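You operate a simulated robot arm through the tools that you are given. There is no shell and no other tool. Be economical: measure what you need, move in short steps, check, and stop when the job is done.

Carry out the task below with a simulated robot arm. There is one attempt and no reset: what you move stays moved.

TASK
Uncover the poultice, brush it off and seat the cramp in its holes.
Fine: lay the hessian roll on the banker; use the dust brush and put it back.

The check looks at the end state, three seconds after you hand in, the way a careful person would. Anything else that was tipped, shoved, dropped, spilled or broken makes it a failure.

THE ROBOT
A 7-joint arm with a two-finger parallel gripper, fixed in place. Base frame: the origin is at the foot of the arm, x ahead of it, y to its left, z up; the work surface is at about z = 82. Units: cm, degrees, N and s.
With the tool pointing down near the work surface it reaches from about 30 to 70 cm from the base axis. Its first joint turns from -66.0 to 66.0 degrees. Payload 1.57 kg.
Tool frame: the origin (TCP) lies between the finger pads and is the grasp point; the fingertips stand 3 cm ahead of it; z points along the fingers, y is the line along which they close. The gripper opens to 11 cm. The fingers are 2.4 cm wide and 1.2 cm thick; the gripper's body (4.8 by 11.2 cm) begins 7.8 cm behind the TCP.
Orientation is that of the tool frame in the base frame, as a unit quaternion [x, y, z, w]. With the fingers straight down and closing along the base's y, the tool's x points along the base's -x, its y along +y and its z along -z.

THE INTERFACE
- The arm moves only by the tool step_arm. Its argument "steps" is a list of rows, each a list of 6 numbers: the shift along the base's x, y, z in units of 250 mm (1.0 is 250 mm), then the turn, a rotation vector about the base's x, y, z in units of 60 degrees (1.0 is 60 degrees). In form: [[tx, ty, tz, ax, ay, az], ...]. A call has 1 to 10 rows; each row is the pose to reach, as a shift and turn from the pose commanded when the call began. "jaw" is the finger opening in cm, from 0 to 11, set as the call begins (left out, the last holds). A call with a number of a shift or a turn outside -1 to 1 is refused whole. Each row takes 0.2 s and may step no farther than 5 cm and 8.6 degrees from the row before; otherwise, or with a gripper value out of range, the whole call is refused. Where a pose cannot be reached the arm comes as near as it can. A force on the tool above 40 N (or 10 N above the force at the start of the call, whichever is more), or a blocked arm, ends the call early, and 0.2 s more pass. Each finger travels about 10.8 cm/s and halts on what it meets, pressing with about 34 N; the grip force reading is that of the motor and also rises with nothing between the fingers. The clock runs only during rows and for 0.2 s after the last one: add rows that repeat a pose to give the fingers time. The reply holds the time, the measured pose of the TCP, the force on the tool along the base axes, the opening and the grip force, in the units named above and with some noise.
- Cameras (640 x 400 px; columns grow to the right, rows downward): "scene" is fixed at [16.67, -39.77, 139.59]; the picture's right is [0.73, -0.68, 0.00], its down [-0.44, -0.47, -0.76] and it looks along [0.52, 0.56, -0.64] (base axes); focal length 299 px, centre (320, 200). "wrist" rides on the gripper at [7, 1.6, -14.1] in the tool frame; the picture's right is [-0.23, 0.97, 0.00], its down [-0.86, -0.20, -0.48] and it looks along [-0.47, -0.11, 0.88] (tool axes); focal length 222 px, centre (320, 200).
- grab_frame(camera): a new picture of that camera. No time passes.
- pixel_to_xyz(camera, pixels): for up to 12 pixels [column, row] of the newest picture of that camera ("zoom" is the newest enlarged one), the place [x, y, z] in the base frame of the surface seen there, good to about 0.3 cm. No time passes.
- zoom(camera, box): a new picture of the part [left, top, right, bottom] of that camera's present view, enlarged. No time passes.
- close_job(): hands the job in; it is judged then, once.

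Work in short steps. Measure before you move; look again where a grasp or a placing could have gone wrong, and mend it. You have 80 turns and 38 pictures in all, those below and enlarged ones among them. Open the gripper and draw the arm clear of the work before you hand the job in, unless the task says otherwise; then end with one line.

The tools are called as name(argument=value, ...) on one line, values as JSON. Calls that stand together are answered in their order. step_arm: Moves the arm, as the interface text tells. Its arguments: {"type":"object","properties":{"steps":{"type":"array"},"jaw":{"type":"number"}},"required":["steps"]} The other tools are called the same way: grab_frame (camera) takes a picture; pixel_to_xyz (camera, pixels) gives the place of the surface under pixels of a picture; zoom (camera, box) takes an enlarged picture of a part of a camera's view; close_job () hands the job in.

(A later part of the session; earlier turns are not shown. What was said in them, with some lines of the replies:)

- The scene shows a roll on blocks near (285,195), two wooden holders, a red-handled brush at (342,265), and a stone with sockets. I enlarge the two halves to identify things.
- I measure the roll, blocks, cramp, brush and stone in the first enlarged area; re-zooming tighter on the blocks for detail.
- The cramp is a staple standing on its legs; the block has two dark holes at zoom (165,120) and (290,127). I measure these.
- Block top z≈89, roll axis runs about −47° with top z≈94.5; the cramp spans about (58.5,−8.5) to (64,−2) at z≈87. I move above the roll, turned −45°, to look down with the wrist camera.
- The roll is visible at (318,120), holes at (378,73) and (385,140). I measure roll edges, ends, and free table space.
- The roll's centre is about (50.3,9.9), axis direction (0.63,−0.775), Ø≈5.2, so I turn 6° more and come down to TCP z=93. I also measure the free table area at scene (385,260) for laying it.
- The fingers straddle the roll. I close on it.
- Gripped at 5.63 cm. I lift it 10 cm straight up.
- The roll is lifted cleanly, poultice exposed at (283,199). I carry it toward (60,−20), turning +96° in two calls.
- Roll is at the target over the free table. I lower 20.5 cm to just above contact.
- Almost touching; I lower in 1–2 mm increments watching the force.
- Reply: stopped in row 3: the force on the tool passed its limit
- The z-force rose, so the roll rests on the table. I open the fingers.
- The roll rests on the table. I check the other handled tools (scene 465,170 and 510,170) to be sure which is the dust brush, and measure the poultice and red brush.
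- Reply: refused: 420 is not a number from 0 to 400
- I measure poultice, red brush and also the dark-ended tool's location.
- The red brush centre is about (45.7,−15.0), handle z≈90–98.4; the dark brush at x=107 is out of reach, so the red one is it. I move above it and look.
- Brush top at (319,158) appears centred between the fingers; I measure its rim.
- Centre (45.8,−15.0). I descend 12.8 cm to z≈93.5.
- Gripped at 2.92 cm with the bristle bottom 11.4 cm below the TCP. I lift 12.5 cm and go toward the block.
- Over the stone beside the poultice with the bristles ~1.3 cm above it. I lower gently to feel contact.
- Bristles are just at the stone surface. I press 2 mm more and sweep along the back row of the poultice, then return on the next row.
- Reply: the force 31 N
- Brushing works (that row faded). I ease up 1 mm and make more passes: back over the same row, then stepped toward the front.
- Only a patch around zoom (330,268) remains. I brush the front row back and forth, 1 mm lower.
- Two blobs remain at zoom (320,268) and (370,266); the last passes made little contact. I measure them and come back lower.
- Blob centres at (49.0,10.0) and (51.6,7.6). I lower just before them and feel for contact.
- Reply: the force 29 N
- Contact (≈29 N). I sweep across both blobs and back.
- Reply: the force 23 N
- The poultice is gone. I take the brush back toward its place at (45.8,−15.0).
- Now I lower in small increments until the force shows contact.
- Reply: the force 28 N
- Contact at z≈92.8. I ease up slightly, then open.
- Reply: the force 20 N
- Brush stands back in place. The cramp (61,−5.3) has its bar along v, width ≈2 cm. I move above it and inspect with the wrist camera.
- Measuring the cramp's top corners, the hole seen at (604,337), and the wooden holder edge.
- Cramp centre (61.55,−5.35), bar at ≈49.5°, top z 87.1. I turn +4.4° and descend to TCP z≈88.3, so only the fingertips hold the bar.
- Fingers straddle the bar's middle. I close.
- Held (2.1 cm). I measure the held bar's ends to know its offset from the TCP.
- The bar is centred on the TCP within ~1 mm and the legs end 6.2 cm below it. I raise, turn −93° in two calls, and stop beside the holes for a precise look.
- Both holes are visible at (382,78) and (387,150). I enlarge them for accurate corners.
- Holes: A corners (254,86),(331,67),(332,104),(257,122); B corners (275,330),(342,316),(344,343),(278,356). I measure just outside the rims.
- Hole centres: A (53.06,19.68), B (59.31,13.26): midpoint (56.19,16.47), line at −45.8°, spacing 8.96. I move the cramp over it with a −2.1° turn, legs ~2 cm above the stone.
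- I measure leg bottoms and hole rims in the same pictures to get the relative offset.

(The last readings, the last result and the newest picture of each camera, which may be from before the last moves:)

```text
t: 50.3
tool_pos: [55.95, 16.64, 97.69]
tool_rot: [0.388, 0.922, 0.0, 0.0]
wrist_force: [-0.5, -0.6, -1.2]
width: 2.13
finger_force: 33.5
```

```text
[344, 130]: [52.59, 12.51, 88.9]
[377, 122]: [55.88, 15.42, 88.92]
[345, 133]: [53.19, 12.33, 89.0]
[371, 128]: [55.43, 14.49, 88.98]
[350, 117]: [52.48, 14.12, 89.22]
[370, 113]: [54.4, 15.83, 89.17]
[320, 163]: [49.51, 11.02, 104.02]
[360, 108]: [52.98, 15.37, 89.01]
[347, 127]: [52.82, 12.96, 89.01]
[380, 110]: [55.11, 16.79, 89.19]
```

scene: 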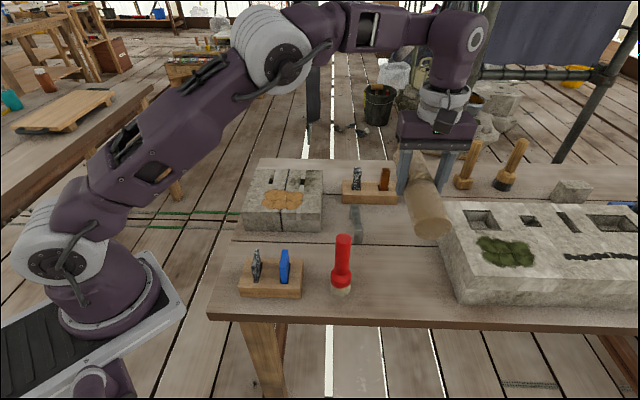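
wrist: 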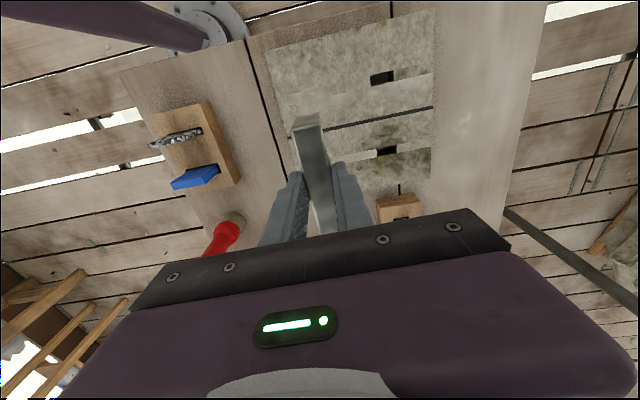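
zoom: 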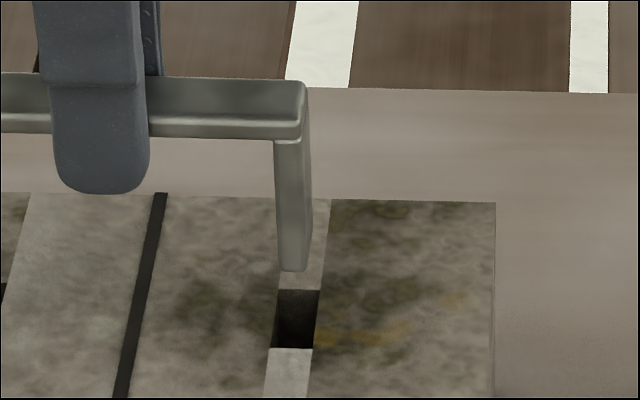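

Using this 10× view: right leg bottom at (293,268), hole rim (279–320,290) to (270–313,348).

pixel_to_xyz(camera="zoom", pixels=[[283, 265], [303, 265], [293, 240], [293, 160], [300, 284], [291, 354], [263, 320], [322, 320], [285, 145], [280, 120], [297, 90]])

```text
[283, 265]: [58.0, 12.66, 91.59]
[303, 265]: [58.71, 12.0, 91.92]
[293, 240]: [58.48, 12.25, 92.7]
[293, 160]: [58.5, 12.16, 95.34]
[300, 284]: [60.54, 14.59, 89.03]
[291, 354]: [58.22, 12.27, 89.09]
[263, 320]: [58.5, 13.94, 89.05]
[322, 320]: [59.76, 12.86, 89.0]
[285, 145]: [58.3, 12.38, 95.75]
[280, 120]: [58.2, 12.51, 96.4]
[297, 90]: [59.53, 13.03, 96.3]
```

Offsets are within ~0.3 cm. I lower 1.8 cm so the legs hover just over the stone, shifting slightly +u, then compare again.

step_arm(steps=[[0.003, -0.003, -0.04, 0, 0, 0], [0.003, -0.003, -0.072, 0, 0, 0], [0.003, -0.003, -0.072, 0, 0, 0]])

zoom(camera="scene", box=[280, 150, 340, 200])

zoom(camera="scene", box=[260, 150, 320, 200])

```text
t: 51.1
tool_pos: [56.04, 16.62, 95.79]
tool_rot: [0.388, 0.922, -0.001, 0.0]
wrist_force: [0.0, 0.5, -1.3]
width: 2.1
finger_force: 34.0
```

```text
8.00 times, centred on (310, 175) of scene
```

zoom: 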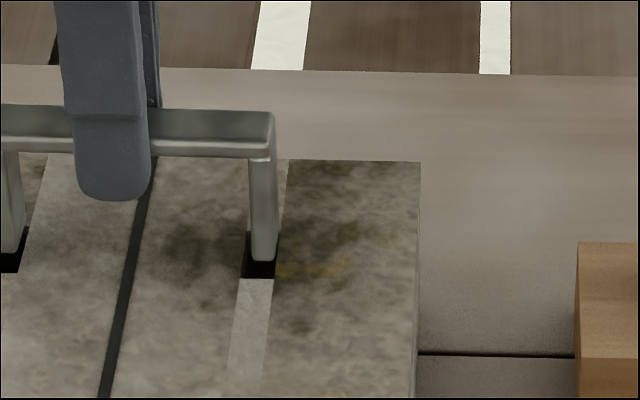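

```text
8.00 times, centred on (290, 175) of scene
```

zoom: 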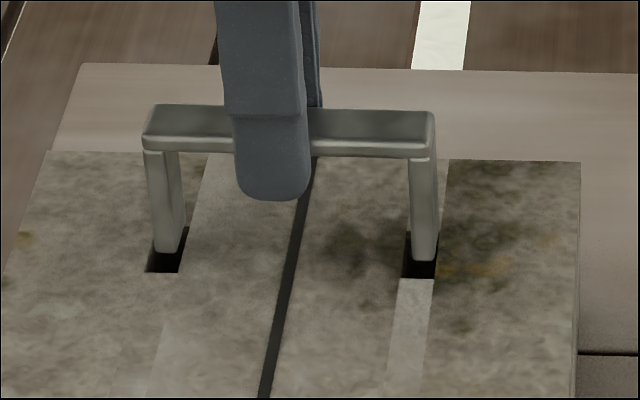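

Both legs are over their holes (right leg bottom 413–437 in hole 403–437; left 154–180 in hole 149–183). I lower slowly into the holes with a tiny −v nudge.

step_arm(steps=[[-0.002, -0.002, -0.02, 0, 0, 0], [-0.002, -0.002, -0.032, 0, 0, 0], [-0.002, -0.002, -0.044, 0, 0, 0], [-0.002, -0.002, -0.056, 0, 0, 0], [-0.002, -0.002, -0.068, 0, 0, 0]])

```text
t: 52.3
tool_pos: [56.17, 16.24, 94.03]
tool_rot: [0.388, 0.922, -0.001, 0.001]
wrist_force: [-0.6, -3.4, 23.1]
width: 2.14
finger_force: 33.9
```

Upward force is 23 N at z=94.0; either wall contact or the legs landed on the surface. I look.

zoom(camera="scene", box=[260, 150, 320, 200])

```text
8.00 times, centred on (290, 175) of scene
```

zoom: 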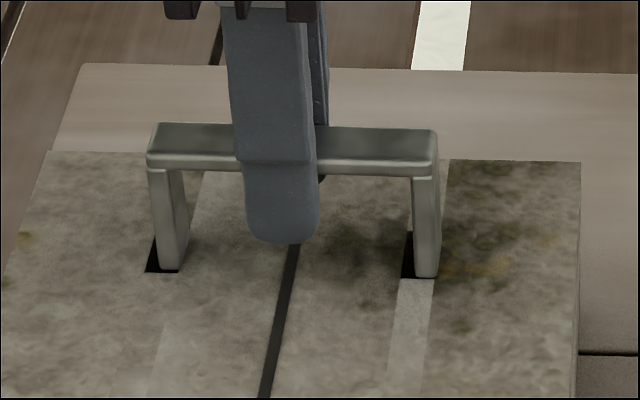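

The legs landed on the front rim (bar slid up ~0.8 cm in the fingers); the gaps show at left and back of the holes. I raise 0.5 cm, shift +v 0.22 and −u 0.2 cm, and look.

step_arm(steps=[[0, 0, 0.02, 0, 0, 0], [0.0006, 0.0118, 0.02, 0, 0, 0], [0.0006, 0.0118, 0.02, 0, 0, 0]])

zoom(camera="scene", box=[260, 150, 320, 200])

```text
t: 53.1
tool_pos: [56.05, 16.79, 94.36]
tool_rot: [0.389, 0.921, -0.001, -0.001]
wrist_force: [0.1, 1.0, -1.3]
width: 2.1
finger_force: 34.3
```

```text
8.00 times, centred on (290, 175) of scene
```

zoom: 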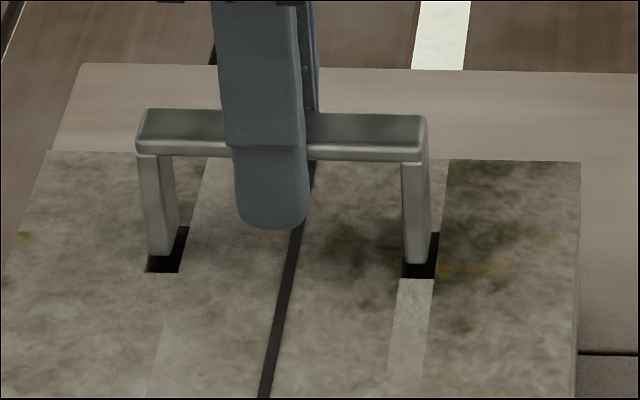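

Now aligned in v; I correct +u 0.15, −v 0.08 and +1° turn, then lower 0.9 cm.

step_arm(steps=[[0.002, -0.0065, 0, 0, 0, 0.017], [0.002, -0.0065, 0, 0, 0, 0.017], [0.002, -0.0065, -0.016, 0, 0, 0.017], [0.002, -0.0065, -0.024, 0, 0, 0.017], [0.002, -0.0065, -0.032, 0, 0, 0.017], [0.002, -0.0065, -0.038, 0, 0, 0.017]])

```text
t: 54.5
tool_pos: [56.08, 16.45, 93.64]
tool_rot: [0.381, 0.925, 0.0, -0.001]
wrist_force: [-0.4, 0.9, 0.1]
width: 2.11
finger_force: 34.5
```

No force and already below the earlier contact height, so the legs entered. I continue down 1.2 cm.

step_arm(steps=[[0, 0, -0.015, 0, 0, 0], [0, 0, -0.03, 0, 0, 0], [0, 0, -0.042, 0, 0, 0], [0, 0, -0.047, 0, 0, 0]])

zoom(camera="scene", box=[260, 150, 320, 200])

```text
t: 55.5
tool_pos: [56.08, 16.55, 92.33]
tool_rot: [0.38, 0.925, -0.001, 0.0]
wrist_force: [-0.3, 1.0, 0.2]
width: 2.1
finger_force: 34.2
```

```text
8.00 times, centred on (290, 175) of scene
```

zoom: 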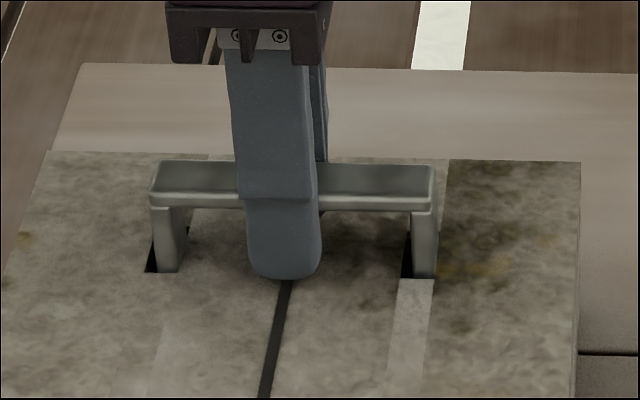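

Both legs are well into the holes. I open the fingers to let the cramp drop, then rise above the bar.

step_arm(steps=[[0, 0, 0, 0, 0, 0], [0, 0, 0, 0, 0, 0], [0, 0, 0.04, 0, 0, 0], [0, 0, 0.14, 0, 0, 0], [0, 0, 0.26, 0, 0, 0]], jaw=5)

zoom(camera="scene", box=[260, 150, 320, 200])

```text
t: 56.7
tool_pos: [55.98, 16.73, 98.79]
tool_rot: [0.381, 0.925, -0.002, -0.001]
wrist_force: [-0.6, -0.6, 0.3]
width: 5.01
finger_force: 0.0
```

```text
8.00 times, centred on (290, 175) of scene
```

zoom: 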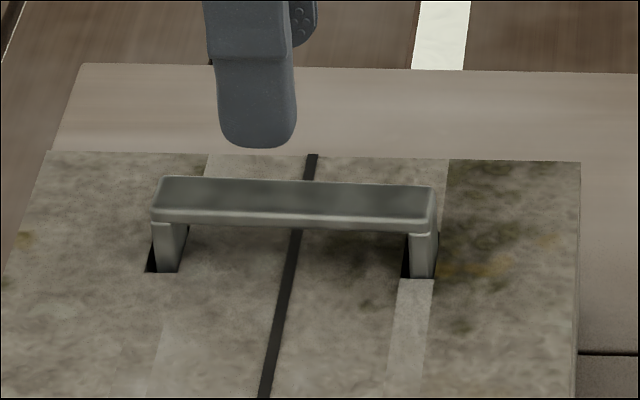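

It dropped a little and stands ~2 cm proud. I measure the bar's top, close the fingers, and press it down at its middle.

pixel_to_xyz(camera="zoom", pixels=[[170, 195], [300, 200], [425, 205], [168, 265], [424, 270], [290, 215]])

step_arm(steps=[[0, 0, 0, 0, 0, 0], [0, 0, 0, 0, 0, 0], [0, 0, 0, 0, 0, 0]], jaw=0)

```text
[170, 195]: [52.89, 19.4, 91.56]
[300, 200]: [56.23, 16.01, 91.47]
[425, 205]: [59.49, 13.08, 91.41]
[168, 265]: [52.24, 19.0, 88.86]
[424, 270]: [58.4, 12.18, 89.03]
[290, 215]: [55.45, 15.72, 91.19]
```

```text
t: 57.5
tool_pos: [55.97, 16.65, 98.77]
tool_rot: [0.38, 0.925, -0.001, -0.001]
wrist_force: [-0.7, 0.2, 0.4]
width: 0.0
finger_force: 20.9
```

Bar top is at z≈91.5, centred (56.2,16.3). I bring the closed fingertips down onto it and press gently.

step_arm(steps=[[0.006, -0.012, -0.08, 0, 0, 0], [0.006, -0.012, -0.15, 0, 0, 0], [0.006, -0.012, -0.165, 0, 0, 0], [0.006, -0.012, -0.175, 0, 0, 0], [0.006, -0.012, -0.185, 0, 0, 0], [0.006, -0.012, -0.195, 0, 0, 0], [0.006, -0.012, -0.205, 0, 0, 0], [0.006, -0.012, -0.215, 0, 0, 0]])

```text
t: 58.9
tool_pos: [56.21, 16.43, 94.51]
tool_rot: [0.38, 0.925, 0.0, 0.001]
wrist_force: [-4.7, 0.5, 12.4]
width: 0.02
finger_force: 21.9
stopped in row 6: the force on the tool passed its limit (the readings are from after the stop); the commanded pose is now the measured one
```

Firm contact at z=94.5. I press once more to see whether it yields.

step_arm(steps=[[0, 0, -0.004, 0, 0, 0], [0, 0, -0.008, 0, 0, 0], [0, 0, -0.012, 0, 0, 0]])

```text
t: 59.5
tool_pos: [56.43, 16.45, 94.36]
tool_rot: [0.379, 0.925, 0.001, 0.002]
wrist_force: [-5.7, 0.1, 11.2]
width: 0.0
finger_force: 21.3
stopped in row 2: the force on the tool passed its limit (the readings are from after the stop); the commanded pose is now the measured one
```

It doesn't yield, and earlier readings inside the holes showed floor z≈86.6, matching leg bottoms at 91.5−5. To rule out wedging, I press over each leg: first A.

step_arm(steps=[[0, 0, 0.04, 0, 0, 0], [-0.06, 0.06, 0.04, 0, 0, 0], [-0.125, 0.125, 0.04, 0, 0, 0], [-0.125, 0.125, 0.015, 0, 0, 0], [-0.125, 0.125, 0.005, 0, 0, 0], [-0.125, 0.125, -0.002, 0, 0, 0], [-0.125, 0.125, -0.008, 0, 0, 0], [-0.125, 0.125, -0.014, 0, 0, 0]])

step_arm(steps=[[0, 0, 0.04, 0, 0, 0], [0.08, -0.08, 0.05, 0, 0, 0], [0.16, -0.16, 0.05, 0, 0, 0], [0.24, -0.24, 0.05, 0, 0, 0], [0.24, -0.24, 0.02, 0, 0, 0], [0.24, -0.24, 0.005, 0, 0, 0], [0.24, -0.24, -0.002, 0, 0, 0], [0.24, -0.24, -0.008, 0, 0, 0], [0.24, -0.24, -0.014, 0, 0, 0]])

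```text
t: 61.1
tool_pos: [53.19, 19.58, 94.59]
tool_rot: [0.379, 0.925, 0.002, 0.002]
wrist_force: [-6.7, -0.4, 14.3]
width: 0.01
finger_force: 21.5
stopped in row 7: the force on the tool passed its limit (the readings are from after the stop); the commanded pose is now the measured one
```

```text
t: 63.0
tool_pos: [59.6, 13.58, 94.48]
tool_rot: [0.379, 0.925, 0.004, 0.005]
wrist_force: [-4.7, -0.4, 11.3]
width: 0.0
finger_force: 21.2
stopped in row 9: the force on the tool passed its limit (the readings are from after the stop); the commanded pose is now the measured one
```

Both ends are firm at the same height: the legs are bottomed. I retreat up and away, open, and take a last look.

step_arm(steps=[[0, 0, 0.1, 0, 0, 0], [0, 0, 0.28, 0, 0, 0], [0, 0, 0.46, 0, 0, 0], [-0.1, -0.05, 0.6, 0, 0, 0], [-0.25, -0.12, 0.68, 0, 0, 0], [-0.4, -0.2, 0.72, 0, 0, 0], [-0.56, -0.28, 0.75, 0, 0, 0], [-0.68, -0.4, 0.78, 0, 0, 0]], jaw=0)

step_arm(steps=[[0, 0, 0, 0, 0, 0], [0, 0, 0, 0, 0, 0], [0, 0, 0, 0, 0, 0], [0, 0, 0, 0, 0, 0]], jaw=10)

zoom(camera="scene", box=[230, 140, 450, 310])

```text
t: 64.8
tool_pos: [42.32, 3.62, 114.08]
tool_rot: [0.378, 0.926, 0.004, 0.004]
wrist_force: [0.1, -0.1, -0.3]
width: 0.0
finger_force: 21.6
```

```text
t: 65.8
tool_pos: [42.48, 3.56, 114.02]
tool_rot: [0.38, 0.925, 0.004, 0.004]
wrist_force: [0.1, 0.4, -0.2]
width: 10.01
finger_force: 0.0
```

```text
2.35 times, centred on (340, 225) of scene
```

zoom: 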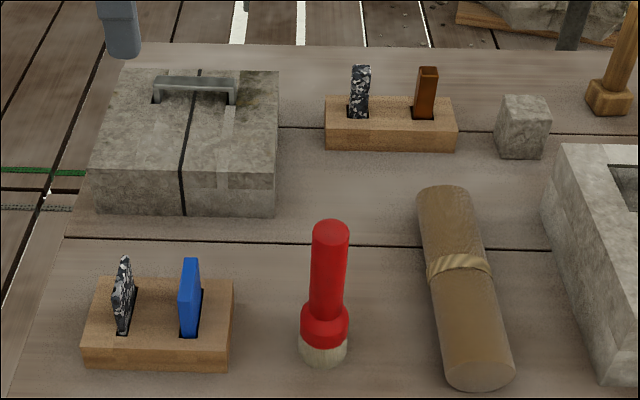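

The stone is clean, the cramp's legs are seated level in both holes, the brush is standing in its place and the roll is on the banker. I hand in.

close_job()

```text
The job is handed in.
```

I uncovered the poultice and brushed it off, then put the cramp in its holes. The brush stands back in its place and the hessian roll lies on the banker. The cramp sits level and did not move when I pressed on its middle and on each leg. Its bar stands about 2 cm above the stone, because the legs appear to rest on the bottom of the holes.
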